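You operate a simulated robot arm through the tools that you are given. There is no shell and no other tool. Be economical: measure what you need, move in short steps, check, and stop when the job is done.

Carry out the task below with a simulated two-armed robot. There is one attempt and no reset: what you move stays moved.

TASK
Carry the teal tray with green band with both arms and set it on the surface of the wooden cabinet top.
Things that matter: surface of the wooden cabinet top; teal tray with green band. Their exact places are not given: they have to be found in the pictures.

Only the result counts: the job must be done as asked and must still hold three seconds after the hand-in. Knocking over, shifting, dropping, spilling or breaking anything else fails it.

THE ROBOT
Two 7-joint arms with two-finger parallel grippers on one trunk, on a base that drives. Base frame: it is fixed to the floor where the robot stands at the start and does not move with it; the origin is under the middle of the robot, x ahead of it, y to its left, z up. Lengths are in mm, angles in rad, forces in N, time in s.
The left shoulder is at the start at [50, 168, 982], the right one opposite. With the tool pointing down near the work surface each hand reaches from about 100 to 640 mm from the robot's upright axis, wherever it stands, measured 20 degrees to its own side. Places, roughly: surface of the wooden cabinet top [-2400, 3900, 900]; teal tray with green band (33x18x4 cm) [500, 100, 600]. Payload 1.57 kg a hand.
The TCP of each hand is the grasp point between the finger pads, 30 mm short of the fingertips. In the tool frame z runs along the fingers and y along their closing line. Largest opening 80 mm; finger width 17, thickness 12; the body of the gripper, 40 by 82 mm, starts 80 mm behind the TCP.
Orientation is that of the tool frame in the base frame, as a unit quaternion [w, x, y, z]. With the fingers straight down and closing along the base's y, the tool's x points along the base's -x, its y along +y and its z along -z.

THE INTERFACE
- The arms move only by the tool servo_tool. It takes "left_motion", "right_motion" or both (then of equal length, played together; a hand with none holds still); each is a list that holds one entry, the list of rows, each a list of 6 numbers: the shift along the tool's x, y, z in mm, then the turn, a rotation vector about the tool's x, y, z in rad. In form: [[[x, y, z, ax, ay, az], ...]]. A call has 1 to 20 rows; each row is the pose to reach, as a shift and turn from the pose commanded when the call began, along the tool's axes at that moment. "left_hand" and "right_hand" are, for a hand that has rows, the finger opening in mm, from 0 to 80, set as the call begins (left out, the last holds). Each row takes 0.2 s and may step no farther than 50 mm and 0.15 rad from the row before; otherwise, or with a gripper value out of range, the whole call is refused. Where a pose cannot be reached the arm comes as near as it can. A force on the tool above 40 N (or 10 N above the force at the start of the call, whichever is more), or a blocked arm, ends the call early, and 0.2 s more pass. The fingers move at their own pace (about 45 mm/s each) and stop on an object; they squeeze with about 27 N. The grip force told is the motor's: it shows also when the fingers shut on nothing. Time passes only in rows, and 0.2 s behind the last, so rows that repeat a pose let the fingers close. It gives the time, the measured TCP pose, the force on the tool (base axes), the opening and the grip force at its end, in the units of the frame above (readings bear some noise), with the torque about the TCP (base axes, N m) and any sound that the robot's microphone picked up.
- Cameras (640 x 400 px; columns grow to the right, rows downward): "scene" is now at [108.2, -0.1, 1160.3]; the picture's right is [-0.00, -1.00, 0.00], its down [-0.86, 0.00, -0.52] and it looks along [0.52, -0.00, -0.86] (base axes); focal length 268 px, centre (320, 200). "left" rides on the left gripper at [72, 7, -122] in its tool frame; the picture's right is [-0.09, 1.00, 0.00], its down [-0.84, -0.08, -0.54] and it looks along [-0.54, -0.05, 0.84] (tool axes); focal length 238 px, centre (320, 200). "right" rides on the right gripper at [72, -7, -122] in its tool frame; the picture's right is [0.09, 1.00, 0.00], its down [-0.84, 0.08, -0.54] and it looks along [-0.54, 0.05, 0.84] (tool axes); focal length 238 px, centre (320, 200).
- snapshot(camera): a new picture of that camera. The clock stands still meanwhile.
- lift_body(by): slides the trunk up (or, below 0, down) by that many mm; the arms and the scene camera ride with it, the base frame stays. It gives what a move gives, with no picture.
- drive_base(legs): drives the robot by 1 to 6 legs, each [ahead, left, turn to the left] in mm, mm and rad, along the robot's own axes; the way and the turn of a leg run together, so that a leg with both is an arc; at most 1500 mm and 3.142 rad a leg. The arms and the cameras ride along, it lands a little off, and it stops where it bumps. It gives what a move gives.
- head_to(pan, tilt): turns the head with the scene camera to pan (to the left, within 1.396 rad either way) and tilt (down, from -0.506 to 1.204), counted from straight ahead of the robot. It gives what a move gives.
- probe_pixels(camera, pixels): for up to 12 pixels [column, row] of the newest picture of that camera ("zoom" is the newest enlarged one), the place [x, y, z] in the base frame of the surface seen there, good to about 2 mm. The clock stands still meanwhile.
- zoom(camera, box): a new picture of the part [left, top, right, bottom] of that camera's present view, enlarged. The clock stands still meanwhile.
- hand_in(): hands the job in; it is judged then, once.

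Keep the steps short. Do not move on a guess: measure, check each grasp and each placing, and mend mistakes. In all there are 80 turns and 58 pictures (those below and enlarged ones count). Leave the grippers open and the arms clear of the work at the hand-in unless told otherwise, and finish with a single line.

The tools are called after "Emit:" as a command line: name --argument value ..., lists and objects as JSON in quotes. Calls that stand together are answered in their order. servo_tool: Moves the arms, as the interface text tells. Its arguments: {"type":"object","properties":{"left_motion":{"type":"array","items":{"type":"array","items":{"type":"array","items":{"type":"number"}}}},"left_hand":{"type":"number"},"right_motion":{"type":"array","items":{"type":"array","items":{"type":"array","items":{"type":"number"}}}},"right_hand":{"type":"number"}},"required":[]} The other tools are called the same way: lift_body (by) slides the trunk up or down; drive_base (legs) drives the base; head_to (pan, tilt) turns the head that bears the scene camera; snapshot (camera) takes a picture; probe_pixels (camera, pixels) gives the place of the surface under pixels of a picture; zoom (camera, box) takes an enlarged picture of a part of a camera's view; hand_in () hands the job in.

At the start:

```text
clock: 0.0
left_eef_pos: [303.0, 171.9, 834.3]
left_tcp_rot: [0.0, -0.001, 1.0, -0.001]
left_contact_force: [-0.6, 0.1, 0.8]
left_ft_torque: [-0.01, -0.05, 0.01]
left_width: 80.1
left_grip_force: 0.0
right_eef_pos: [271.1, -84.7, 781.1]
right_tcp_rot: [0.0, 0.0, 1.0, 0.0]
right_contact_force: [0.7, -1.0, -0.2]
right_ft_torque: [0.02, 0.01, 0.0]
right_width: 80.1
right_grip_force: 0.1
trunk travel left (down, up): [-150.0, 293.0]
robot x, y, heading: [-0.3, 1.3, 0.0]
head pan, tilt: [0.0, 1.026]
```

scene: 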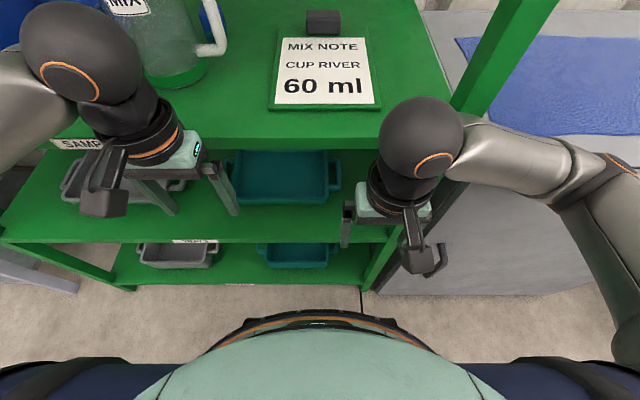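
right: 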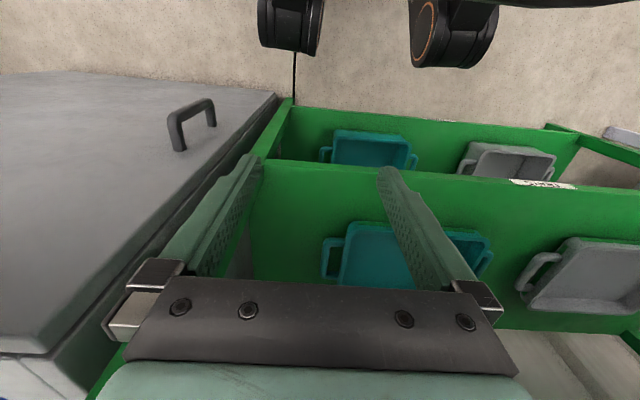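
left: 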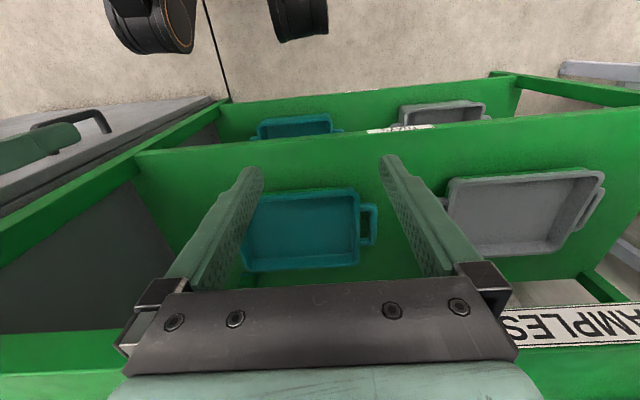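

I see two teal trays, one on the middle shelf (about 285,178) and one on the lower shelf (about 295,255). I need to find which one has the green band, so I'll zoom in on both.

Emit:
zoom --camera "scene" --box '[200, 130, 380, 280]'

Emit:
zoom --camera "left" --box '[200, 90, 420, 290]'

Emit:
probe_pixels --camera "scene" --pixels '[[285, 178], [325, 160], [235, 160], [300, 255], [270, 220], [335, 175], [325, 85], [150, 240], [175, 50]]'

```text
2.67 times, centred on (290, 205) of scene
```

zoom: 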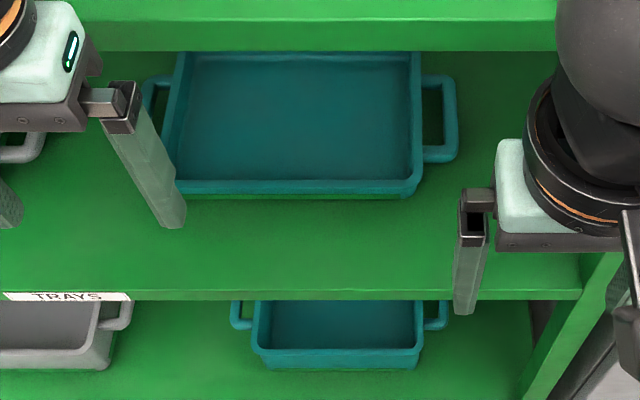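

```text
2.00 times, centred on (310, 190) of left
```

zoom: 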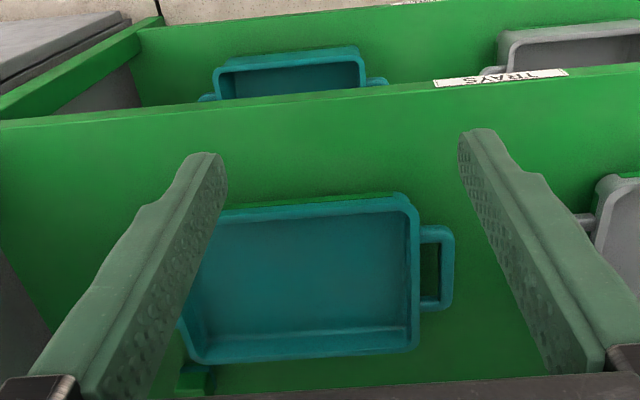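

```text
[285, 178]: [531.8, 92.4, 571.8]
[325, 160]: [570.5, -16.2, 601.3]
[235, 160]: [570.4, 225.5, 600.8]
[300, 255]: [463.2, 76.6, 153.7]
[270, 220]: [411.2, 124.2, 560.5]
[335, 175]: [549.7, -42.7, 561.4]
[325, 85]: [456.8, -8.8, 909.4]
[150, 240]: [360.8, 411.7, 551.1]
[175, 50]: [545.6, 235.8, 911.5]
```

The middle-shelf tray has a green band at its lower edge, so that's the target. Next I'll measure its handles, its walls and the edges of the shelf above.

Emit:
probe_pixels --camera "scene" --pixels '[[325, 148], [325, 142], [325, 152], [250, 186], [314, 182], [326, 153], [326, 172], [322, 175], [290, 202], [317, 203], [290, 147], [300, 212]]'

Emit:
probe_pixels --camera "left" --pixels '[[364, 205], [374, 224], [364, 242], [373, 207], [373, 240], [357, 262], [354, 190], [300, 195], [300, 268], [250, 200], [245, 262], [300, 230]]'

Emit:
probe_pixels --camera "right" --pixels '[[324, 258], [326, 240], [326, 278], [340, 240], [340, 278], [350, 226], [488, 250], [490, 240], [360, 250], [330, 282], [480, 235], [375, 165]]'

```text
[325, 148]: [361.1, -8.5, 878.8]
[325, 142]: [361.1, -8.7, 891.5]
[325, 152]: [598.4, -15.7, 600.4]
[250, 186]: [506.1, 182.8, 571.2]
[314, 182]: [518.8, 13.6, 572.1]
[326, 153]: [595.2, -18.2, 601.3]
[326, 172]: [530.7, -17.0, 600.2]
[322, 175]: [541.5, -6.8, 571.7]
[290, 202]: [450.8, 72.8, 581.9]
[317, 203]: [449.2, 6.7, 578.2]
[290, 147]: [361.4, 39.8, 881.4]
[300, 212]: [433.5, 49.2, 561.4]
```

```text
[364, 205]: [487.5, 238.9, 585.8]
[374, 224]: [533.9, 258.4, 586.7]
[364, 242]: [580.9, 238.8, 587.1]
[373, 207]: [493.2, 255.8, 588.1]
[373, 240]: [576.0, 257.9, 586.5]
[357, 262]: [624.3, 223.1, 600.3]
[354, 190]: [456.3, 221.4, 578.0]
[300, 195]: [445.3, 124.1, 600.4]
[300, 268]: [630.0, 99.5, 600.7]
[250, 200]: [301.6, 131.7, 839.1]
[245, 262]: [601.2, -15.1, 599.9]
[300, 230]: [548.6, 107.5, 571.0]
```

```text
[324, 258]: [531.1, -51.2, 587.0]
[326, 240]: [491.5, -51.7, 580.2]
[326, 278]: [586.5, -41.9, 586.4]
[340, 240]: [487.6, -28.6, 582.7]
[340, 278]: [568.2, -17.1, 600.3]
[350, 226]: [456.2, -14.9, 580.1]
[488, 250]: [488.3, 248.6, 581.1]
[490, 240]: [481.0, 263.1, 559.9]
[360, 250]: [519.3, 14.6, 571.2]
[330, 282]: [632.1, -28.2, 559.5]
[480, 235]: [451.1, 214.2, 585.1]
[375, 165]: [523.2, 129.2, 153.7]
```

The target tray's body spans x 445–630 and y −20 to 225, with its rim at z 600. The handle bars are at y ≈ 257 and −51, z ≈ 587. The shelf above starts at x = 361 with its underside at z ≈ 878, so the hands have to go in tilted. Before lowering the trunk, I'll check that no arm part is above the top shelf.

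Emit:
probe_pixels --camera "scene" --pixels '[[420, 100], [445, 110], [420, 150], [500, 160], [470, 130], [600, 180], [80, 10], [130, 50], [60, 100], [10, 90], [190, 150], [430, 255]]'

Emit:
head_to --pan 0 --tilt 0.6

Emit:
snapshot --camera "scene"

```text
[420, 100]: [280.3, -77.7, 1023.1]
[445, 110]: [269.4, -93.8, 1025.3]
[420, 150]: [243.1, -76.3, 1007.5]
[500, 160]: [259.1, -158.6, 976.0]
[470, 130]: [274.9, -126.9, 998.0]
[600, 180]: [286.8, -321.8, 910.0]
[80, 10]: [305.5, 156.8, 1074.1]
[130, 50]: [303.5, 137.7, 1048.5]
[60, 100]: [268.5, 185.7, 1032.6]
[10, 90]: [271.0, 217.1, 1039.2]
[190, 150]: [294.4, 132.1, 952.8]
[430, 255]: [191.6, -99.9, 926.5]
```

```text
clock: 0.9
left_eef_pos: [302.5, 172.4, 834.5]
left_tcp_rot: [0.0, 0.0, 1.0, -0.001]
left_contact_force: [0.3, 1.1, 0.8]
left_ft_torque: [0.02, 0.02, 0.0]
left_width: 79.9
left_grip_force: 0.1
right_eef_pos: [271.1, -83.6, 780.9]
right_tcp_rot: [0.0, 0.0, 1.0, 0.0]
right_contact_force: [-0.6, 0.0, -0.4]
right_ft_torque: [-0.01, -0.02, -0.01]
right_width: 79.9
right_grip_force: 0.1
trunk travel left (down, up): [-150.0, 293.0]
robot x, y, heading: [2.6, 2.1, -0.003]
head pan, tilt: [0.0, 0.6]
```

```text
52 pictures are left
```

scene: 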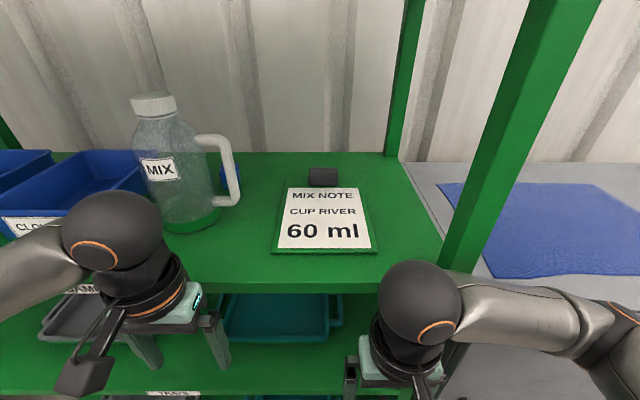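

The wrist balls reach to about x 345, close to the shelf edge at 361, so I'll back the robot off before reshaping the arms. First I'll probe the right-hand post, the grey cabinet and the middle shelf.

Emit:
probe_pixels --camera "scene" --pixels '[[455, 250], [475, 250], [520, 100], [430, 240], [560, 350], [480, 350], [500, 270], [300, 282], [20, 370], [225, 345], [390, 60], [340, 384]]'

Emit:
drive_base --legs '[[-250, 0, 0]]'

```text
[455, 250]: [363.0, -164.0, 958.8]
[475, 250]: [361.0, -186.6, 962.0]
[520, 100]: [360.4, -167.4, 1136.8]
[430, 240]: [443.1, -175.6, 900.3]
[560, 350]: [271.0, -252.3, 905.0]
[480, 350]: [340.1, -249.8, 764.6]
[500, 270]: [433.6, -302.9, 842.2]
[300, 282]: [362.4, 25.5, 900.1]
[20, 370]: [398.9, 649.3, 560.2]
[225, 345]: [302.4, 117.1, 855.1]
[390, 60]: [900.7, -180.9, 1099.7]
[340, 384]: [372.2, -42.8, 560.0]
```

```text
clock: 2.7
left_eef_pos: [50.2, 173.5, 833.6]
left_tcp_rot: [0.0, -0.002, 1.0, 0.0]
left_contact_force: [0.3, 0.4, -0.7]
left_ft_torque: [0.0, 0.01, 0.01]
left_width: 79.9
left_grip_force: 0.0
right_eef_pos: [21.0, -83.8, 780.4]
right_tcp_rot: [0.0, -0.001, 1.0, 0.0]
right_contact_force: [0.5, -0.1, -1.1]
right_ft_torque: [-0.02, -0.02, -0.03]
right_width: 79.9
right_grip_force: 0.0
trunk travel left (down, up): [-150.0, 293.0]
robot x, y, heading: [-248.5, -1.8, 0.003]
head pan, tilt: [0.0, 0.6]
```

The right post's inner face is at y ≈ −163 and the grey cabinet's front is at x ≈ 340. Centring the robot on the tray (y ≈ 103) keeps the arms symmetric and clear of both. I'll drive left 105 mm and lower the trunk 120 mm.

Emit:
drive_base --legs '[[0, 105, -0.003]]'

Emit:
lift_body --by -120

```text
clock: 3.9
left_eef_pos: [49.7, 277.9, 834.4]
left_tcp_rot: [0.0, 0.0, 1.0, 0.0]
left_contact_force: [0.1, 0.1, 1.1]
left_ft_torque: [-0.01, 0.0, 0.04]
left_width: 80.1
left_grip_force: 0.1
right_eef_pos: [20.6, 21.5, 781.3]
right_tcp_rot: [0.001, 0.0, 1.0, -0.001]
right_contact_force: [-0.6, 0.6, 0.1]
right_ft_torque: [-0.01, 0.01, 0.04]
right_width: 79.9
right_grip_force: 0.1
trunk travel left (down, up): [-150.0, 293.0]
robot x, y, heading: [-252.0, 105.1, 0.004]
head pan, tilt: [0.0, 0.6]
```

```text
clock: 5.4
left_eef_pos: [51.5, 279.3, 714.4]
left_tcp_rot: [0.0, 0.0, 1.0, 0.001]
left_contact_force: [1.0, 0.3, -0.1]
left_ft_torque: [0.02, 0.01, -0.03]
left_width: 79.8
left_grip_force: 0.0
right_eef_pos: [21.1, 20.9, 662.3]
right_tcp_rot: [0.0, -0.001, 1.0, -0.001]
right_contact_force: [0.1, 0.0, 0.1]
right_ft_torque: [0.03, 0.05, -0.03]
right_width: 79.9
right_grip_force: 0.1
trunk travel left (down, up): [-30.0, 413.0]
robot x, y, heading: [-255.8, 106.6, 0.001]
head pan, tilt: [0.0, 0.6]
```

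Both hands point straight down in free space. I'll tilt them 50° forward and spread them to y 257 and −51 at z 640, with the fingers set to a 26 mm opening.

Emit:
servo_tool --left_motion '[[[-35, -4, 12, 0, -0.1455, 0], [-71, -7, 25, 0, -0.291, 0], [-106, -11, 37, 0, -0.4365, 0], [-142, -15, 49, 0, -0.582, 0], [-178, -18, 62, 0, -0.7275, 0], [-213, -22, 74, 0, -0.873, 0], [-213, -22, 74, 0, -0.873, 0]]]' --right_motion '[[[-40, -12, 4, 0, -0.1455, 0], [-81, -24, 7, 0, -0.291, 0], [-121, -36, 11, 0, -0.4365, 0], [-162, -48, 15, 0, -0.582, 0], [-202, -60, 18, 0, -0.7275, 0], [-243, -72, 22, 0, -0.873, 0], [-243, -72, 22, 0, -0.873, 0]]]' --left_hand 26 --right_hand 26

Emit:
head_to --pan 0 --tilt 0.85

Emit:
snapshot --camera "scene"

```text
clock: 7.0
left_eef_pos: [264.8, 257.1, 638.8]
left_tcp_rot: [0.423, -0.001, 0.906, 0.001]
left_contact_force: [-1.1, 0.0, 0.1]
left_ft_torque: [0.0, -0.01, 0.02]
left_width: 25.9
left_grip_force: 0.0
right_eef_pos: [265.7, -50.3, 638.0]
right_tcp_rot: [0.423, -0.001, 0.906, 0.0]
right_contact_force: [0.9, 0.1, 0.0]
right_ft_torque: [-0.02, -0.04, -0.01]
right_width: 25.9
right_grip_force: 0.0
trunk travel left (down, up): [-30.0, 413.0]
robot x, y, heading: [-250.3, 103.5, 0.001]
head pan, tilt: [0.0, 0.6]
```

```text
clock: 7.8
left_eef_pos: [264.5, 255.6, 640.6]
left_tcp_rot: [0.422, -0.001, 0.906, 0.0]
left_contact_force: [0.2, 0.9, -0.4]
left_ft_torque: [-0.03, 0.01, -0.02]
left_width: 25.8
left_grip_force: 0.1
right_eef_pos: [265.4, -49.6, 637.8]
right_tcp_rot: [0.423, 0.0, 0.906, -0.001]
right_contact_force: [-0.3, 0.7, -0.3]
right_ft_torque: [0.01, 0.02, -0.01]
right_width: 26.0
right_grip_force: 0.1
trunk travel left (down, up): [-30.0, 413.0]
robot x, y, heading: [-250.2, 104.5, 0.002]
head pan, tilt: [0.0, 0.85]
```

```text
51 pictures are left
```

scene: 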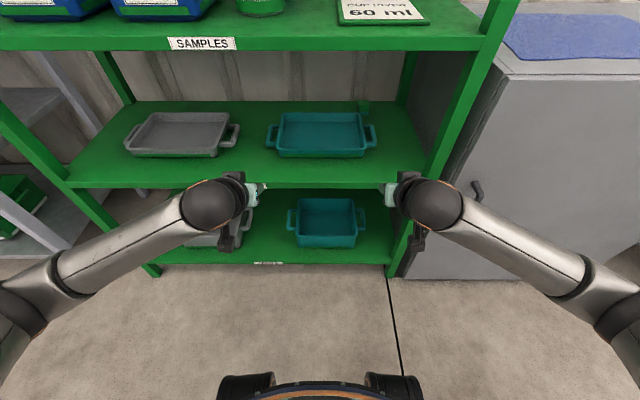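

The right forearm runs outward toward the cabinet, so I'll probe the arm and obstacles to check clearance before driving in. I'll also check the grey tray next to the left handle.

Emit:
probe_pixels --camera "scene" --pixels '[[433, 180], [420, 195], [470, 205], [520, 225], [580, 260], [610, 300], [490, 130], [440, 160], [237, 133], [271, 137], [205, 182], [540, 260]]'

Emit:
zoom --camera "scene" --box '[200, 80, 500, 260]'

```text
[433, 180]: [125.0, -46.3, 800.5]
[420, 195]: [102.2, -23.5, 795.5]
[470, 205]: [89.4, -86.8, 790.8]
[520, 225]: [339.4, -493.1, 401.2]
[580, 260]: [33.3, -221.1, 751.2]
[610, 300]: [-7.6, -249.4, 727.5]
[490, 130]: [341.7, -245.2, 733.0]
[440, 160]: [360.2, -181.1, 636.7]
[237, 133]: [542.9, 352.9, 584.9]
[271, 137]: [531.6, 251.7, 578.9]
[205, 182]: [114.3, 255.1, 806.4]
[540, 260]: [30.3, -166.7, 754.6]
```

```text
2.13 times, centred on (350, 170) of scene
```

zoom: 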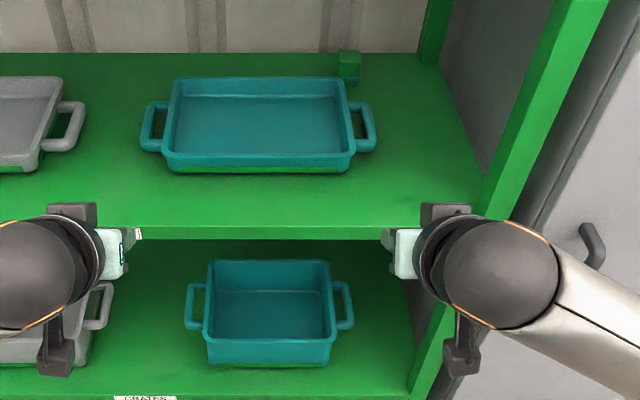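

The right forearm would pass close to the post and the cabinet door. Extending the arms straightens them, so I'll back up 170 mm and then reach 170 mm further forward.

Emit:
drive_base --legs '[[-170, 0, 0]]'

Emit:
servo_tool --left_motion '[[[-27.3, 0, 32.5, 0, 0, 0], [-54.6, 0, 65.1, 0, 0, 0], [-82, 0, 97.6, 0, 0, 0], [-109.3, 0, 130.2, 0, 0, 0], [-109.3, 0, 130.2, 0, 0, 0]]]' --right_motion '[[[-27.3, 0, 32.5, 0, 0, 0], [-54.6, 0, 65.1, 0, 0, 0], [-82, 0, 97.6, 0, 0, 0], [-109.3, 0, 130.2, 0, 0, 0], [-109.3, 0, 130.2, 0, 0, 0]]]'

Emit:
snapshot --camera "scene"

```text
clock: 9.2
left_eef_pos: [89.5, 254.5, 639.3]
left_tcp_rot: [0.423, 0.003, 0.906, -0.002]
left_contact_force: [-0.8, 0.1, 0.4]
left_ft_torque: [-0.03, -0.03, 0.01]
left_width: 26.0
left_grip_force: 0.0
right_eef_pos: [88.6, -52.8, 637.1]
right_tcp_rot: [0.423, 0.002, 0.906, -0.001]
right_contact_force: [-0.5, 0.2, 0.2]
right_ft_torque: [0.01, 0.02, 0.03]
right_width: 26.2
right_grip_force: 0.1
trunk travel left (down, up): [-30.0, 413.0]
robot x, y, heading: [-423.8, 105.5, -0.002]
head pan, tilt: [0.0, 0.85]
```

```text
clock: 10.4
left_eef_pos: [259.6, 253.4, 641.4]
left_tcp_rot: [0.423, 0.003, 0.906, -0.002]
left_contact_force: [0.0, -0.2, 0.3]
left_ft_torque: [0.0, -0.01, 0.0]
left_width: 26.2
left_grip_force: 0.0
right_eef_pos: [260.1, -49.7, 638.9]
right_tcp_rot: [0.422, 0.002, 0.906, -0.001]
right_contact_force: [0.6, -0.5, 0.1]
right_ft_torque: [0.01, 0.01, 0.02]
right_width: 26.0
right_grip_force: 0.0
trunk travel left (down, up): [-30.0, 413.0]
robot x, y, heading: [-423.7, 107.6, -0.005]
head pan, tilt: [0.0, 0.85]
```

```text
49 pictures are left
```

scene: 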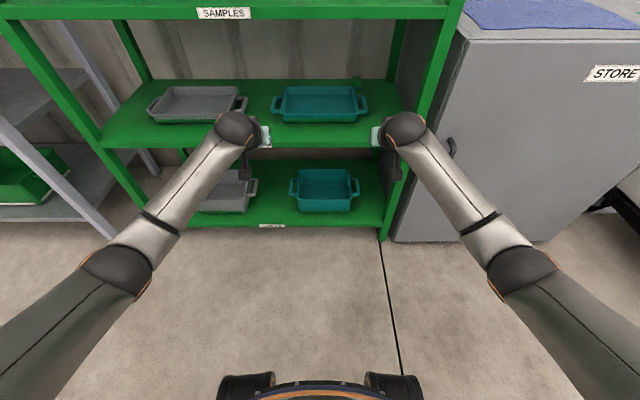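

The arms are much straighter now. I'll check the forearm edge against the cabinet handle and the post.

Emit:
probe_pixels --camera "scene" --pixels '[[405, 118], [422, 125], [450, 165], [488, 210], [530, 255], [553, 268], [452, 146], [447, 138], [412, 150], [430, 160]]'

```text
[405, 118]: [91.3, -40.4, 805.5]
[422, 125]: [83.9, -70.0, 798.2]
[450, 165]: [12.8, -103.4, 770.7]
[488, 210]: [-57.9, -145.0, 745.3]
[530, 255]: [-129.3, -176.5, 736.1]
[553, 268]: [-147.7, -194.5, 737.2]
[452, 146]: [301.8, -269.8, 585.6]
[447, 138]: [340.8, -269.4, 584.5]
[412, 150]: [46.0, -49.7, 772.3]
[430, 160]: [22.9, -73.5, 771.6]
```

There is ample clearance: the forearm edge reaches only y −103 at x ≈ 290. I'll drive forward 240 mm with the hands above rim height.

Emit:
drive_base --legs '[[240, 0, 0.004]]'

Emit:
snapshot --camera "left"

Emit:
snapshot --camera "right"

Emit:
snapshot --camera "scene"

```text
clock: 12.2
left_eef_pos: [495.9, 256.8, 640.3]
left_tcp_rot: [0.423, 0.0, 0.906, 0.0]
left_contact_force: [-0.6, -0.1, 0.1]
left_ft_torque: [-0.02, 0.0, -0.04]
left_width: 26.1
left_grip_force: 0.1
right_eef_pos: [496.8, -48.4, 637.4]
right_tcp_rot: [0.422, -0.001, 0.907, 0.0]
right_contact_force: [0.2, -0.2, 0.5]
right_ft_torque: [0.01, -0.01, 0.01]
right_width: 26.0
right_grip_force: 0.0
trunk travel left (down, up): [-30.0, 413.0]
robot x, y, heading: [-185.3, 109.8, 0.003]
head pan, tilt: [0.0, 0.85]
```

```text
48 pictures are left
```

left: 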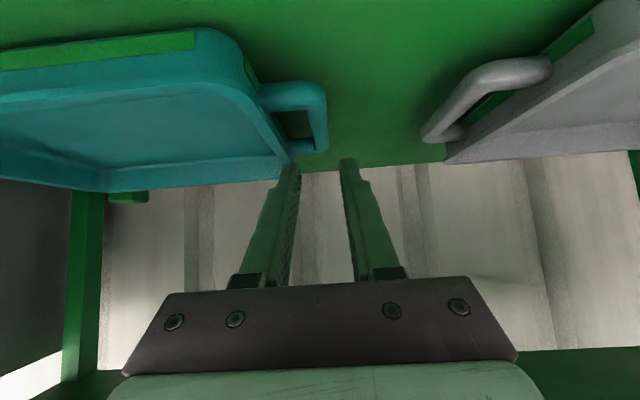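

```text
47 pictures are left
```

right: 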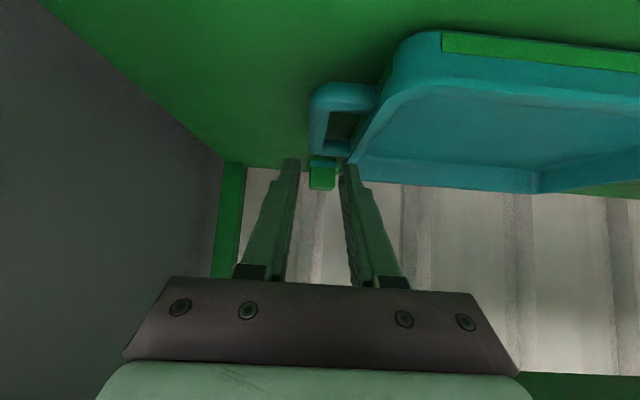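

```text
46 pictures are left
```

scene: 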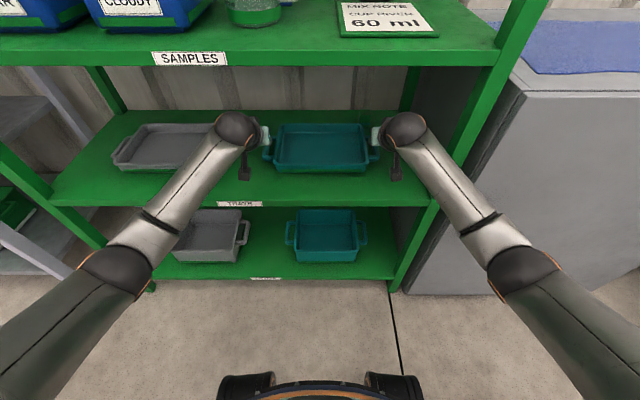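

The hands are over the handles. I'll measure the bars precisely, along with the small green block behind the right handle.

Emit:
probe_pixels --camera "left" --pixels '[[315, 90], [322, 115], [316, 118], [310, 118], [325, 120], [316, 138], [285, 122], [268, 120], [300, 97], [303, 113]]'

Emit:
probe_pixels --camera "right" --pixels '[[316, 118], [323, 120], [327, 120], [319, 135], [320, 175], [330, 162], [345, 125], [365, 125], [335, 105], [312, 125]]'

```text
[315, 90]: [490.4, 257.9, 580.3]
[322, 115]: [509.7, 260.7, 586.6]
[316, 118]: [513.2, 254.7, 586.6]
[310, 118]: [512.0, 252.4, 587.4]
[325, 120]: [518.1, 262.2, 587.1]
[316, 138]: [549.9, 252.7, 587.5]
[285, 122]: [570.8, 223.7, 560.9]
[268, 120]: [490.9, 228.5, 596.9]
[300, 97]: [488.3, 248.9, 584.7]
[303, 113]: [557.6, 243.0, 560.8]
```

```text
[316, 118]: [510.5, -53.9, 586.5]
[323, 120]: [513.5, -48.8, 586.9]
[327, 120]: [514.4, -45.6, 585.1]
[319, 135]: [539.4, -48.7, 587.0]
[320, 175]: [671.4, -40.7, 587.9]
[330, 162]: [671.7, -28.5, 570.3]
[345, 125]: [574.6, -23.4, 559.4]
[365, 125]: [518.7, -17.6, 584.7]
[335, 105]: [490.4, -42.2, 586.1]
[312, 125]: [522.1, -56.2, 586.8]
```

The bar centres are at y 257 and −51 with a 22 mm inner gap. I'll narrow the opening to 23 mm, move to x 535 and descend to z 592.

Emit:
servo_tool --left_motion '[[[-25.1, 0, 29.9, 0, 0, 0], [-25.1, 0, 29.9, 0, 0, 0], [-13, 0, 40, 0, 0, 0], [0, 0, 51, 0, 0, 0], [11.7, 0, 60.8, 0, 0, 0], [11.7, 0, 60.8, 0, 0, 0]]]' --right_motion '[[[-24.4, -2.6, 29.1, 0, 0, 0], [-24.4, -2.6, 29.1, 0, 0, 0], [-13, -2.6, 38.7, 0, 0, 0], [-1, -2.6, 48.7, 0, 0, 0], [10.1, -2.6, 58, 0, 0, 0], [10.1, -2.6, 58, 0, 0, 0]]]' --left_hand 23 --right_hand 23

Emit:
snapshot --camera "left"

Emit:
snapshot --camera "right"

```text
clock: 13.6
left_eef_pos: [534.5, 256.2, 593.7]
left_tcp_rot: [0.422, 0.0, 0.906, 0.0]
left_contact_force: [1.0, 0.3, -0.8]
left_ft_torque: [0.01, -0.01, 0.01]
left_width: 23.1
left_grip_force: 0.0
right_eef_pos: [537.1, -48.4, 593.8]
right_tcp_rot: [0.423, 0.0, 0.906, 0.0]
right_contact_force: [0.5, -0.9, 0.5]
right_ft_torque: [0.01, 0.01, -0.01]
right_width: 23.0
right_grip_force: 0.0
trunk travel left (down, up): [-30.0, 413.0]
robot x, y, heading: [-190.2, 106.0, -0.006]
head pan, tilt: [0.0, 0.85]
```

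```text
45 pictures are left
```

left: 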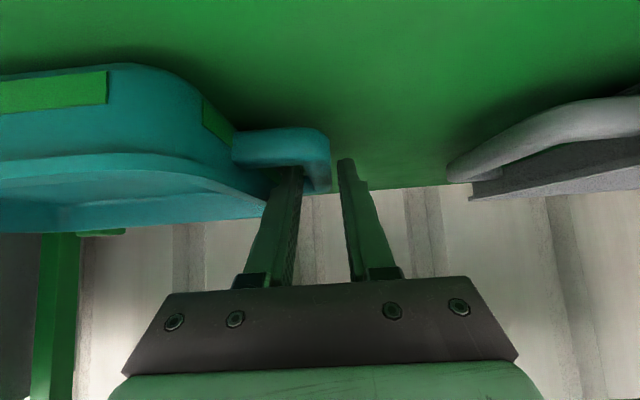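

```text
44 pictures are left
```

right: 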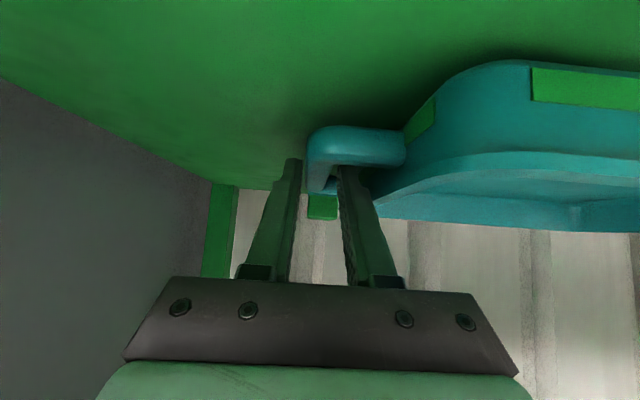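

Both fingers straddle the bars. I'll lower 3 mm and close both hands.

Emit:
servo_tool --left_motion '[[[2.3, 0, 1.9, 0, 0, 0], [2.3, 0, 1.9, 0, 0, 0]]]' --right_motion '[[[2.3, -1, 1.9, 0, 0, 0], [2.3, -1, 1.9, 0, 0, 0]]]'

Emit:
servo_tool --left_motion '[[[0, 0, 0, 0, 0, 0], [0, 0, 0, 0, 0, 0], [0, 0, 0, 0, 0, 0], [0, 0, 0, 0, 0, 0]]]' --right_motion '[[[0, 0, 0, 0, 0, 0], [0, 0, 0, 0, 0, 0], [0, 0, 0, 0, 0, 0], [0, 0, 0, 0, 0, 0]]]' --left_hand 0 --right_hand 0

```text
clock: 14.2
left_eef_pos: [534.3, 257.2, 591.1]
left_tcp_rot: [0.423, 0.001, 0.906, -0.001]
left_contact_force: [-0.5, 0.0, -0.4]
left_ft_torque: [0.01, -0.01, 0.0]
left_width: 22.9
left_grip_force: 0.0
right_eef_pos: [535.6, -48.4, 589.7]
right_tcp_rot: [0.422, 0.001, 0.907, -0.001]
right_contact_force: [-0.2, -0.2, -0.7]
right_ft_torque: [0.0, 0.02, 0.0]
right_width: 22.9
right_grip_force: 0.1
trunk travel left (down, up): [-30.0, 413.0]
robot x, y, heading: [-188.7, 103.3, -0.004]
head pan, tilt: [0.0, 0.85]
```

```text
clock: 15.2
left_eef_pos: [535.5, 257.4, 591.1]
left_tcp_rot: [0.422, -0.001, 0.906, 0.002]
left_contact_force: [-1.1, 7.4, -0.3]
left_ft_torque: [0.05, 0.0, -0.03]
left_width: 13.5
left_grip_force: 26.5
right_eef_pos: [535.6, -49.7, 590.7]
right_tcp_rot: [0.423, 0.0, 0.906, 0.0]
right_contact_force: [-0.6, -7.7, 0.2]
right_ft_torque: [-0.03, -0.03, -0.09]
right_width: 13.2
right_grip_force: 27.3
trunk travel left (down, up): [-30.0, 413.0]
robot x, y, heading: [-191.0, 105.0, 0.0]
head pan, tilt: [0.0, 0.85]
```

Both hands hold the bars (13.5 and 13.2 mm, about 27 N each). I'll ease them 0.7 mm inward and lift 35 mm together.

Emit:
servo_tool --left_motion '[[[-7, -0.7, -5.6, 0, 0, 0], [-14, -0.7, -11.2, 0, 0, 0], [-20, -0.7, -17, 0, 0, 0], [-26.8, -0.7, -22.5, 0, 0, 0], [-26.8, -0.7, -22.5, 0, 0, 0]]]' --right_motion '[[[-7, 0.7, -5.6, 0, 0, 0], [-14, 0.7, -11.2, 0, 0, 0], [-20, 0.7, -17, 0, 0, 0], [-26.8, 0.7, -22.5, 0, 0, 0], [-26.8, 0.7, -22.5, 0, 0, 0]]]'

Emit:
snapshot --camera "scene"

```text
clock: 16.4
left_eef_pos: [533.8, 257.1, 625.2]
left_tcp_rot: [0.421, 0.0, 0.907, 0.0]
left_contact_force: [-1.3, 13.0, -1.1]
left_ft_torque: [0.14, 0.12, -0.13]
left_width: 13.2
left_grip_force: 27.5
right_eef_pos: [534.8, -50.5, 624.6]
right_tcp_rot: [0.422, 0.001, 0.907, -0.001]
right_contact_force: [1.4, -14.6, -1.3]
right_ft_torque: [-0.16, -0.12, -0.33]
right_width: 13.1
right_grip_force: 26.9
trunk travel left (down, up): [-30.0, 413.0]
robot x, y, heading: [-186.9, 106.4, 0.002]
head pan, tilt: [0.0, 0.85]
```

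```text
43 pictures are left
```

scene: 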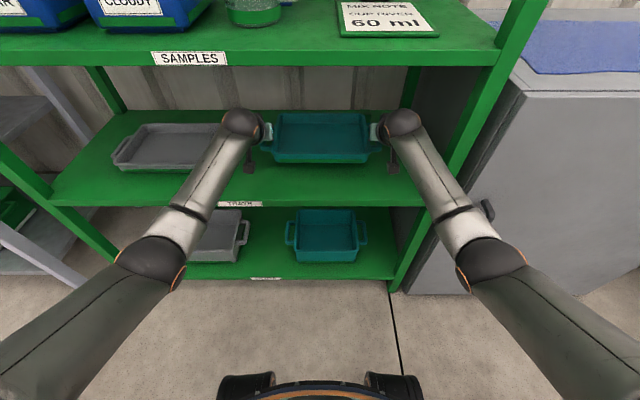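

The tray is up and level. The side force rose to about 14 N pushing the hands outward, so I'll ease them 1.5 mm outward and then back out of the shelf.

Emit:
servo_tool --left_motion '[[[0, 1.5, 0, 0, 0, 0], [0, 1.5, 0, 0, 0, 0]]]' --right_motion '[[[0, -1.5, 0, 0, 0, 0], [0, -1.5, 0, 0, 0, 0]]]'

Emit:
drive_base --legs '[[-300, 0, 0], [-300, 0, 0]]'

Emit:
head_to --pan 1.39 --tilt 0.3

Emit:
snapshot --camera "scene"

```text
clock: 17.0
left_eef_pos: [534.7, 257.2, 625.0]
left_tcp_rot: [0.422, 0.0, 0.906, 0.0]
left_contact_force: [-1.7, 9.1, -1.8]
left_ft_torque: [0.07, 0.14, -0.1]
left_width: 13.3
left_grip_force: 26.9
right_eef_pos: [534.3, -51.6, 625.2]
right_tcp_rot: [0.423, 0.0, 0.906, 0.001]
right_contact_force: [0.6, -8.6, -1.6]
right_ft_torque: [-0.06, -0.12, -0.33]
right_width: 13.1
right_grip_force: 26.9
trunk travel left (down, up): [-30.0, 413.0]
robot x, y, heading: [-191.3, 106.0, -0.001]
head pan, tilt: [0.0, 0.85]
```

```text
clock: 20.7
left_eef_pos: [-70.8, 257.1, 624.2]
left_tcp_rot: [0.423, -0.001, 0.906, 0.001]
left_contact_force: [-1.6, -4.2, -1.0]
left_ft_torque: [-0.03, 0.01, -0.26]
left_width: 13.4
left_grip_force: 27.3
right_eef_pos: [-70.4, -51.4, 623.5]
right_tcp_rot: [0.422, 0.0, 0.907, 0.0]
right_contact_force: [1.3, 4.5, -0.5]
right_ft_torque: [0.01, 0.0, -0.18]
right_width: 13.4
right_grip_force: 27.2
trunk travel left (down, up): [-30.0, 413.0]
robot x, y, heading: [-795.2, 104.5, 0.0]
head pan, tilt: [0.0, 0.85]
```

```text
clock: 22.3
left_eef_pos: [-69.9, 256.1, 625.1]
left_tcp_rot: [0.423, 0.0, 0.906, -0.001]
left_contact_force: [-1.9, -0.8, -1.2]
left_ft_torque: [0.01, 0.02, -0.2]
left_width: 13.6
left_grip_force: 26.4
right_eef_pos: [-69.9, -49.9, 625.0]
right_tcp_rot: [0.422, 0.0, 0.906, 0.001]
right_contact_force: [2.1, 0.1, -1.7]
right_ft_torque: [0.0, -0.04, -0.2]
right_width: 13.2
right_grip_force: 27.3
trunk travel left (down, up): [-30.0, 413.0]
robot x, y, heading: [-790.7, 103.7, -0.003]
head pan, tilt: [1.389, 0.3]
```

```text
42 pictures are left
```

scene: 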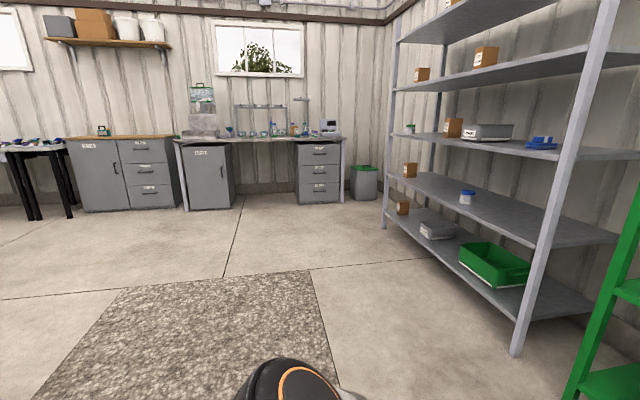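

The cabinet with the wooden top is at about (120,136), with a small object on it near (102,130). I'll enlarge that area and probe it.

Emit:
zoom --camera "scene" --box '[0, 90, 200, 220]'

Emit:
probe_pixels --camera "scene" --pixels '[[75, 138], [150, 138], [102, 130], [70, 170], [172, 170], [20, 150], [190, 140], [165, 136], [120, 137], [270, 380], [110, 300], [320, 290]]'

```text
3.08 times, centred on (100, 155) of scene
```

zoom: 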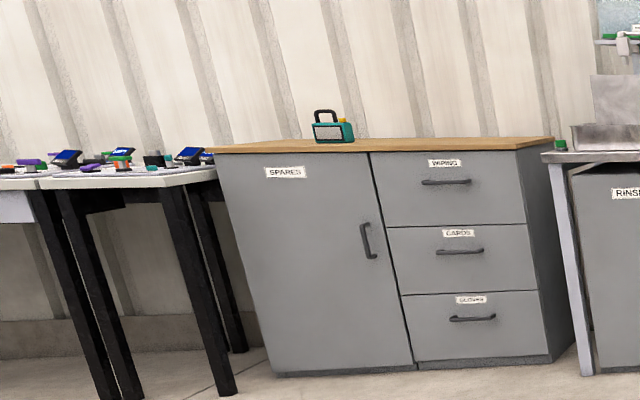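

```text
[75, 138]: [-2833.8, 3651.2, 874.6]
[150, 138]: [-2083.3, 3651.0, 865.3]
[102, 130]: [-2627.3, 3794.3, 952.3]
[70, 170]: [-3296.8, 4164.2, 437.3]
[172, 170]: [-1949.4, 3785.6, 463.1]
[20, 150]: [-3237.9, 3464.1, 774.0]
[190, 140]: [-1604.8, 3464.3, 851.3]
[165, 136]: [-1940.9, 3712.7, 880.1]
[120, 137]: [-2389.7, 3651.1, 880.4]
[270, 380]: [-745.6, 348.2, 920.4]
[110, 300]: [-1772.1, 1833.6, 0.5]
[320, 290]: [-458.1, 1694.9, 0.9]
```

The cabinet top's front edge is at y ≈ 3651, with x from about −2870 to −1940 and z ≈ 885. The object on it is a radio near x −2627. I'll aim for tray centre x ≈ −2280 and y ≈ 3820. First I'll turn to face +y, since the sweep area is clear.

Emit:
drive_base --legs '[[0, 0, 0.786], [0, 0, 0.786]]'

Emit:
head_to --pan 0.35 --tilt 0.35

Emit:
snapshot --camera "scene"

```text
clock: 26.8
left_eef_pos: [-941.5, 829.9, 625.1]
left_tcp_rot: [0.3, -0.639, 0.643, 0.298]
left_contact_force: [0.2, -0.9, -0.6]
left_ft_torque: [0.0, 0.0, -0.2]
left_width: 13.4
left_grip_force: 26.8
right_eef_pos: [-633.7, 828.4, 624.2]
right_tcp_rot: [0.3, -0.639, 0.643, 0.298]
right_contact_force: [0.0, 1.4, -0.7]
right_ft_torque: [0.01, -0.01, -0.2]
right_width: 13.2
right_grip_force: 27.1
trunk travel left (down, up): [-30.0, 413.0]
robot x, y, heading: [-793.3, 106.5, 1.567]
head pan, tilt: [1.389, 0.3]
```

```text
clock: 28.1
left_eef_pos: [-941.4, 829.7, 625.2]
left_tcp_rot: [0.3, -0.639, 0.642, 0.298]
left_contact_force: [1.3, -1.7, -1.6]
left_ft_torque: [-0.06, 0.01, -0.17]
left_width: 13.2
left_grip_force: 26.6
right_eef_pos: [-632.4, 827.2, 624.1]
right_tcp_rot: [0.3, -0.639, 0.643, 0.298]
right_contact_force: [-0.4, 1.4, -1.4]
right_ft_torque: [0.04, -0.03, -0.19]
right_width: 13.2
right_grip_force: 27.2
trunk travel left (down, up): [-30.0, 413.0]
robot x, y, heading: [-794.8, 108.1, 1.565]
head pan, tilt: [0.351, 0.351]
```

```text
40 pictures are left
```

scene: 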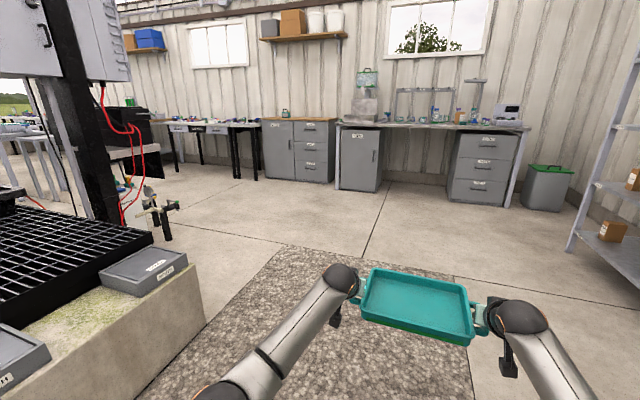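

There is a concrete plinth with things on it to the left. I'll probe its extents before choosing the path.

Emit:
probe_pixels --camera "scene" --pixels '[[203, 318], [187, 262], [165, 240], [165, 235], [138, 385], [180, 206], [130, 250], [95, 150], [150, 170], [232, 178], [280, 120], [310, 120]]'

```text
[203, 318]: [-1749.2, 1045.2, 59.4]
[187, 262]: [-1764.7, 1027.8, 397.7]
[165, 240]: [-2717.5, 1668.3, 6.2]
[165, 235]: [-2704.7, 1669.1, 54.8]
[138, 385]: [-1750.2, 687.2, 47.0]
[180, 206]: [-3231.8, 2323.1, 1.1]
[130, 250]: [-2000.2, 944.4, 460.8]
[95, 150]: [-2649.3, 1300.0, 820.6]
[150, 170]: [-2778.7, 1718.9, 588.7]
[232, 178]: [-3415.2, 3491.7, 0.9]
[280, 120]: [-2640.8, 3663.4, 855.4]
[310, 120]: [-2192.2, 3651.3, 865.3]
```

The plinth stays at y < 1700 for x < −1750. I'll drive 2280 mm straight ahead, then 1480 mm left.

Emit:
drive_base --legs '[[1140, 0, 0.006], [1140, 0, 0], [0, 740, 0], [0, 740, 0]]'

Emit:
lift_body --by 395

Emit:
head_to --pan 0 --tilt 0.5

Emit:
snapshot --camera "scene"

```text
clock: 46.6
left_eef_pos: [-2357.1, 3153.6, 624.3]
left_tcp_rot: [0.299, -0.64, 0.642, 0.299]
left_contact_force: [-0.3, -0.7, -1.2]
left_ft_torque: [-0.05, -0.03, -0.13]
left_width: 13.0
left_grip_force: 26.9
right_eef_pos: [-2050.7, 3152.7, 624.2]
right_tcp_rot: [0.3, -0.639, 0.643, 0.298]
right_contact_force: [0.0, 1.2, -1.0]
right_ft_torque: [0.05, 0.0, -0.16]
right_width: 13.5
right_grip_force: 27.2
trunk travel left (down, up): [-30.0, 413.0]
robot x, y, heading: [-2206.3, 2431.8, 1.571]
head pan, tilt: [0.351, 0.351]
```

```text
clock: 50.4
left_eef_pos: [-2356.8, 3154.5, 1020.8]
left_tcp_rot: [0.299, -0.64, 0.642, 0.297]
left_contact_force: [-0.3, -0.9, -2.7]
left_ft_torque: [-0.04, -0.02, -0.13]
left_width: 13.2
left_grip_force: 27.4
right_eef_pos: [-2049.8, 3154.2, 1019.8]
right_tcp_rot: [0.3, -0.64, 0.642, 0.298]
right_contact_force: [0.7, 0.9, -1.8]
right_ft_torque: [-0.01, 0.01, -0.18]
right_width: 13.2
right_grip_force: 26.8
trunk travel left (down, up): [-425.0, 18.0]
robot x, y, heading: [-2210.2, 2429.1, 1.57]
head pan, tilt: [0.351, 0.351]
```

```text
clock: 51.2
left_eef_pos: [-2357.5, 3154.8, 1020.3]
left_tcp_rot: [0.3, -0.64, 0.642, 0.297]
left_contact_force: [0.2, -0.2, -1.5]
left_ft_torque: [-0.02, -0.01, -0.18]
left_width: 13.3
left_grip_force: 26.9
right_eef_pos: [-2049.8, 3152.8, 1019.1]
right_tcp_rot: [0.299, -0.64, 0.642, 0.298]
right_contact_force: [-0.4, 1.6, -1.0]
right_ft_torque: [0.01, -0.01, -0.17]
right_width: 13.3
right_grip_force: 26.9
trunk travel left (down, up): [-425.0, 18.0]
robot x, y, heading: [-2208.0, 2427.3, 1.566]
head pan, tilt: [0.0, 0.499]
```

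```text
39 pictures are left
```

scene: 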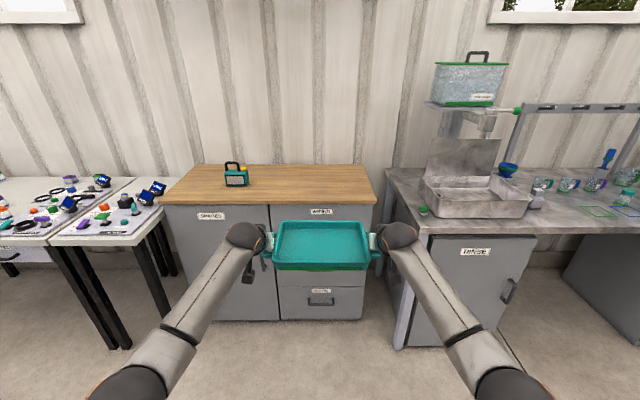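

The tray is in front of the cabinet. I'll measure the top's corners, the radio and the bench edge.

Emit:
probe_pixels --camera "scene" --pixels '[[170, 196], [368, 197], [360, 170], [205, 168], [300, 180], [320, 195], [236, 182], [248, 184], [228, 186], [392, 200], [388, 175], [345, 185]]'

```text
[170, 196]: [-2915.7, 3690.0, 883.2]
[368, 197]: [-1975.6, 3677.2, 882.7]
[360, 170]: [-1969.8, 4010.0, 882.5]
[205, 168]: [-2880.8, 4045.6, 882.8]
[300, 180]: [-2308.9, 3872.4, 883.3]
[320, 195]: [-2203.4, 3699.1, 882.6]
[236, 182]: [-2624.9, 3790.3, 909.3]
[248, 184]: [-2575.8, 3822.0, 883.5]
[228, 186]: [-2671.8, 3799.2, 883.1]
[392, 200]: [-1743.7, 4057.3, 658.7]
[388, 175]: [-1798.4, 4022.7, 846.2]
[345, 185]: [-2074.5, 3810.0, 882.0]
```

The top is flat at z 882.7, y 3651–4050 and x −2930 to −1950, and the radio's right edge is at x −2570. I'll shift left 60 mm and go ahead 670 mm with the tray about 105 mm above the top.

Emit:
drive_base --legs '[[0, 60, 0.003], [670, 0, 0]]'

Emit:
head_to --pan 0 --tilt 0.75

Emit:
snapshot --camera "scene"

```text
clock: 55.5
left_eef_pos: [-2390.9, 3834.0, 1018.7]
left_tcp_rot: [0.304, -0.632, 0.65, 0.294]
left_contact_force: [-0.1, -0.3, -1.7]
left_ft_torque: [0.02, 0.01, -0.12]
left_width: 13.3
left_grip_force: 27.2
right_eef_pos: [-2083.6, 3825.4, 1019.4]
right_tcp_rot: [0.303, -0.632, 0.649, 0.295]
right_contact_force: [-0.8, 1.4, -0.8]
right_ft_torque: [0.02, 0.01, -0.16]
right_width: 13.1
right_grip_force: 27.0
trunk travel left (down, up): [-425.0, 18.0]
robot x, y, heading: [-2259.8, 3106.0, 1.543]
head pan, tilt: [0.0, 0.499]
```

```text
clock: 56.3
left_eef_pos: [-2392.5, 3833.2, 1019.6]
left_tcp_rot: [0.303, -0.632, 0.649, 0.294]
left_contact_force: [0.5, -0.8, -0.3]
left_ft_torque: [0.02, -0.02, -0.11]
left_width: 13.5
left_grip_force: 26.9
right_eef_pos: [-2083.8, 3824.3, 1019.8]
right_tcp_rot: [0.303, -0.632, 0.65, 0.295]
right_contact_force: [0.2, 0.5, -1.4]
right_ft_torque: [-0.03, 0.0, -0.13]
right_width: 13.4
right_grip_force: 26.3
trunk travel left (down, up): [-425.0, 18.0]
robot x, y, heading: [-2258.5, 3108.6, 1.543]
head pan, tilt: [0.0, 0.75]
```

```text
38 pictures are left
```

scene: 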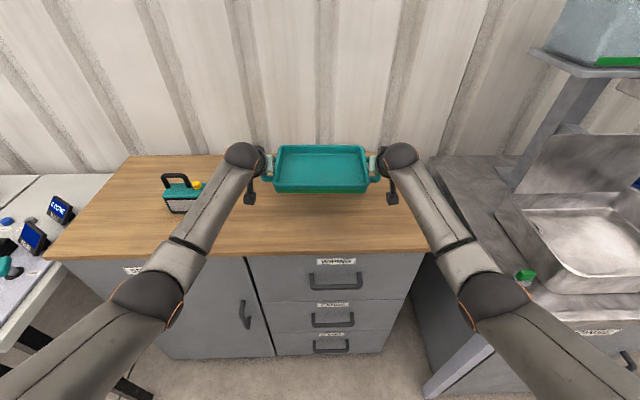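

The tray is over clear wood, with x −2393 to −2083 and y ≈ 3829. Its bottom is at about z 989, so I'll lower the trunk by 98 mm first.

Emit:
lift_body --by -98

Emit:
snapshot --camera "scene"

```text
clock: 57.6
left_eef_pos: [-2390.7, 3832.7, 922.8]
left_tcp_rot: [0.303, -0.632, 0.65, 0.294]
left_contact_force: [-0.7, -1.5, -1.7]
left_ft_torque: [-0.06, -0.02, -0.14]
left_width: 13.6
left_grip_force: 27.6
right_eef_pos: [-2084.2, 3824.0, 921.2]
right_tcp_rot: [0.302, -0.633, 0.649, 0.295]
right_contact_force: [-0.4, 1.2, -2.2]
right_ft_torque: [0.03, 0.02, -0.18]
right_width: 13.5
right_grip_force: 26.8
trunk travel left (down, up): [-327.0, 116.0]
robot x, y, heading: [-2257.8, 3110.3, 1.545]
head pan, tilt: [0.0, 0.75]
```

```text
37 pictures are left
```

scene: 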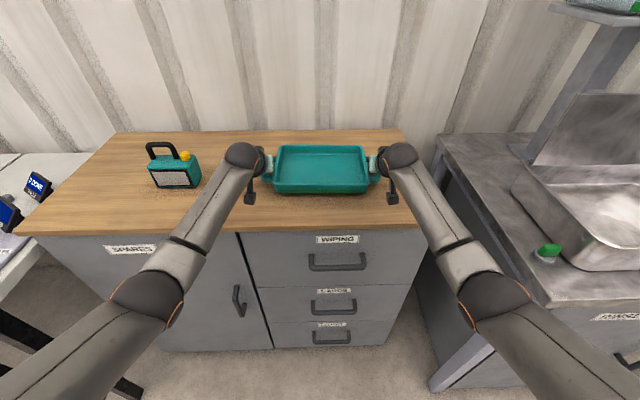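

About 8–9 mm remain. I'll lower the arms 8.5 mm in small steps while watching the force.

Emit:
servo_tool --left_motion '[[[1.5, 0, 1.3, 0, 0, 0], [3.1, 0, 2.6, 0, 0, 0], [4.6, 0, 3.9, 0, 0, 0], [5.6, 0, 4.7, 0, 0, 0], [6.5, 0, 5.5, 0, 0, 0], [6.5, 0, 5.5, 0, 0, 0]]]' --right_motion '[[[1.5, 0, 1.3, 0, 0, 0], [3.1, 0, 2.6, 0, 0, 0], [4.6, 0, 3.9, 0, 0, 0], [5.6, 0, 4.7, 0, 0, 0], [6.5, 0, 5.5, 0, 0, 0], [6.5, 0, 5.5, 0, 0, 0]]]'

Emit:
zoom --camera "scene" --box '[240, 130, 400, 230]'

```text
clock: 59.0
left_eef_pos: [-2393.0, 3832.9, 914.7]
left_tcp_rot: [0.302, -0.633, 0.649, 0.295]
left_contact_force: [2.7, -0.9, -1.3]
left_ft_torque: [-0.07, -0.05, -0.14]
left_width: 13.2
left_grip_force: 27.1
right_eef_pos: [-2084.4, 3825.6, 912.5]
right_tcp_rot: [0.302, -0.632, 0.649, 0.296]
right_contact_force: [-2.0, 1.7, -1.1]
right_ft_torque: [0.06, 0.0, -0.1]
right_width: 13.6
right_grip_force: 27.0
trunk travel left (down, up): [-327.0, 116.0]
robot x, y, heading: [-2260.1, 3101.3, 1.544]
head pan, tilt: [0.0, 0.75]
```

```text
4.00 times, centred on (320, 180) of scene
```

zoom: 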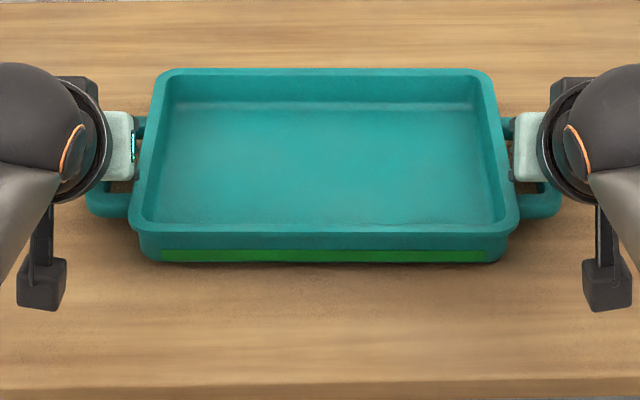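

The force has barely changed, so contact isn't clear yet. I'll check the rim height, which should be about 922.5 when seated.

Emit:
probe_pixels --camera "zoom" --pixels '[[320, 229], [160, 228], [490, 228], [200, 74], [460, 74], [320, 230], [120, 212], [530, 212], [300, 300]]'

Emit:
servo_tool --left_motion '[[[0.8, 0, 0.6, 0, 0, 0], [1.5, 0, 1.3, 0, 0, 0], [1.5, 0, 1.3, 0, 0, 0]]]' --right_motion '[[[0.8, 0, 0.6, 0, 0, 0], [1.5, 0, 1.3, 0, 0, 0], [1.5, 0, 1.3, 0, 0, 0]]]'

```text
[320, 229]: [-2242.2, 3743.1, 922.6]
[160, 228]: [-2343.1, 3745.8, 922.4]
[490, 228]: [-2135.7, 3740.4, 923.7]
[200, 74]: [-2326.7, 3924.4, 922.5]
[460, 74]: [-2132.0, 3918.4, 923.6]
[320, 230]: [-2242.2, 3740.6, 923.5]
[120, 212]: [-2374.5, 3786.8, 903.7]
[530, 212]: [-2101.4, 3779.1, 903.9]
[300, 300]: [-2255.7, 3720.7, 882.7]
```

```text
clock: 59.8
left_eef_pos: [-2393.0, 3832.2, 913.0]
left_tcp_rot: [0.304, -0.632, 0.649, 0.295]
left_contact_force: [1.9, 0.7, 3.1]
left_ft_torque: [-0.2, -0.04, -0.11]
left_width: 13.3
left_grip_force: 26.9
right_eef_pos: [-2084.0, 3825.1, 913.2]
right_tcp_rot: [0.305, -0.631, 0.649, 0.296]
right_contact_force: [-2.5, 2.2, 6.7]
right_ft_torque: [-0.59, 0.02, -0.11]
right_width: 13.3
right_grip_force: 27.0
trunk travel left (down, up): [-327.0, 116.0]
robot x, y, heading: [-2255.4, 3107.0, 1.546]
head pan, tilt: [0.0, 0.75]
```

The upward forces (3.1 and 6.7 N) and the rim at about 923 show the tray is seated. I'll open the hands to 23 mm and hold.

Emit:
servo_tool --left_motion '[[[0, 0, 0, 0, 0, 0], [0, 0, 0, 0, 0, 0], [0, 0, 0, 0, 0, 0]]]' --right_motion '[[[0, 0, 0, 0, 0, 0], [0, 0, 0, 0, 0, 0], [0, 0, 0, 0, 0, 0]]]' --left_hand 23 --right_hand 23

Emit:
snapshot --camera "left"

Emit:
snapshot --camera "right"

```text
clock: 60.6
left_eef_pos: [-2392.7, 3833.9, 910.2]
left_tcp_rot: [0.303, -0.632, 0.649, 0.295]
left_contact_force: [0.0, -0.5, -0.2]
left_ft_torque: [-0.01, -0.04, -0.01]
left_width: 23.2
left_grip_force: 0.0
right_eef_pos: [-2083.2, 3825.2, 909.3]
right_tcp_rot: [0.302, -0.633, 0.649, 0.295]
right_contact_force: [-0.3, -0.1, -0.9]
right_ft_torque: [0.01, 0.04, 0.01]
right_width: 23.0
right_grip_force: 0.0
trunk travel left (down, up): [-327.0, 116.0]
robot x, y, heading: [-2258.4, 3103.7, 1.547]
head pan, tilt: [0.0, 0.75]
```

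```text
35 pictures are left
```

left: 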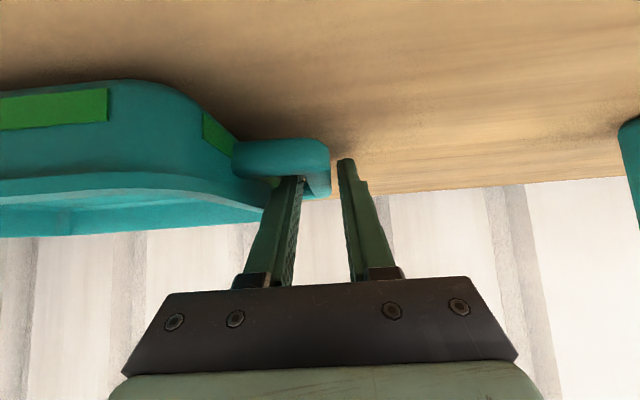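

```text
34 pictures are left
```

right: 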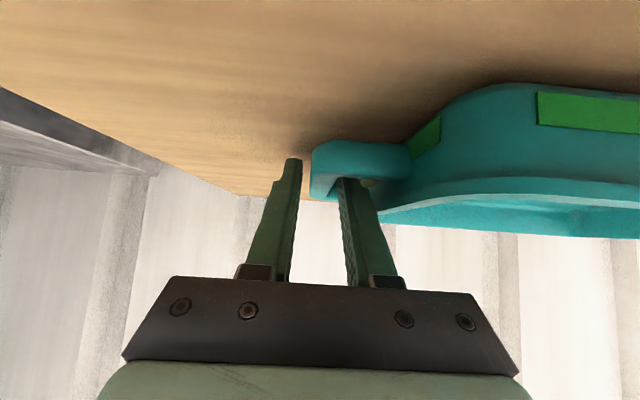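

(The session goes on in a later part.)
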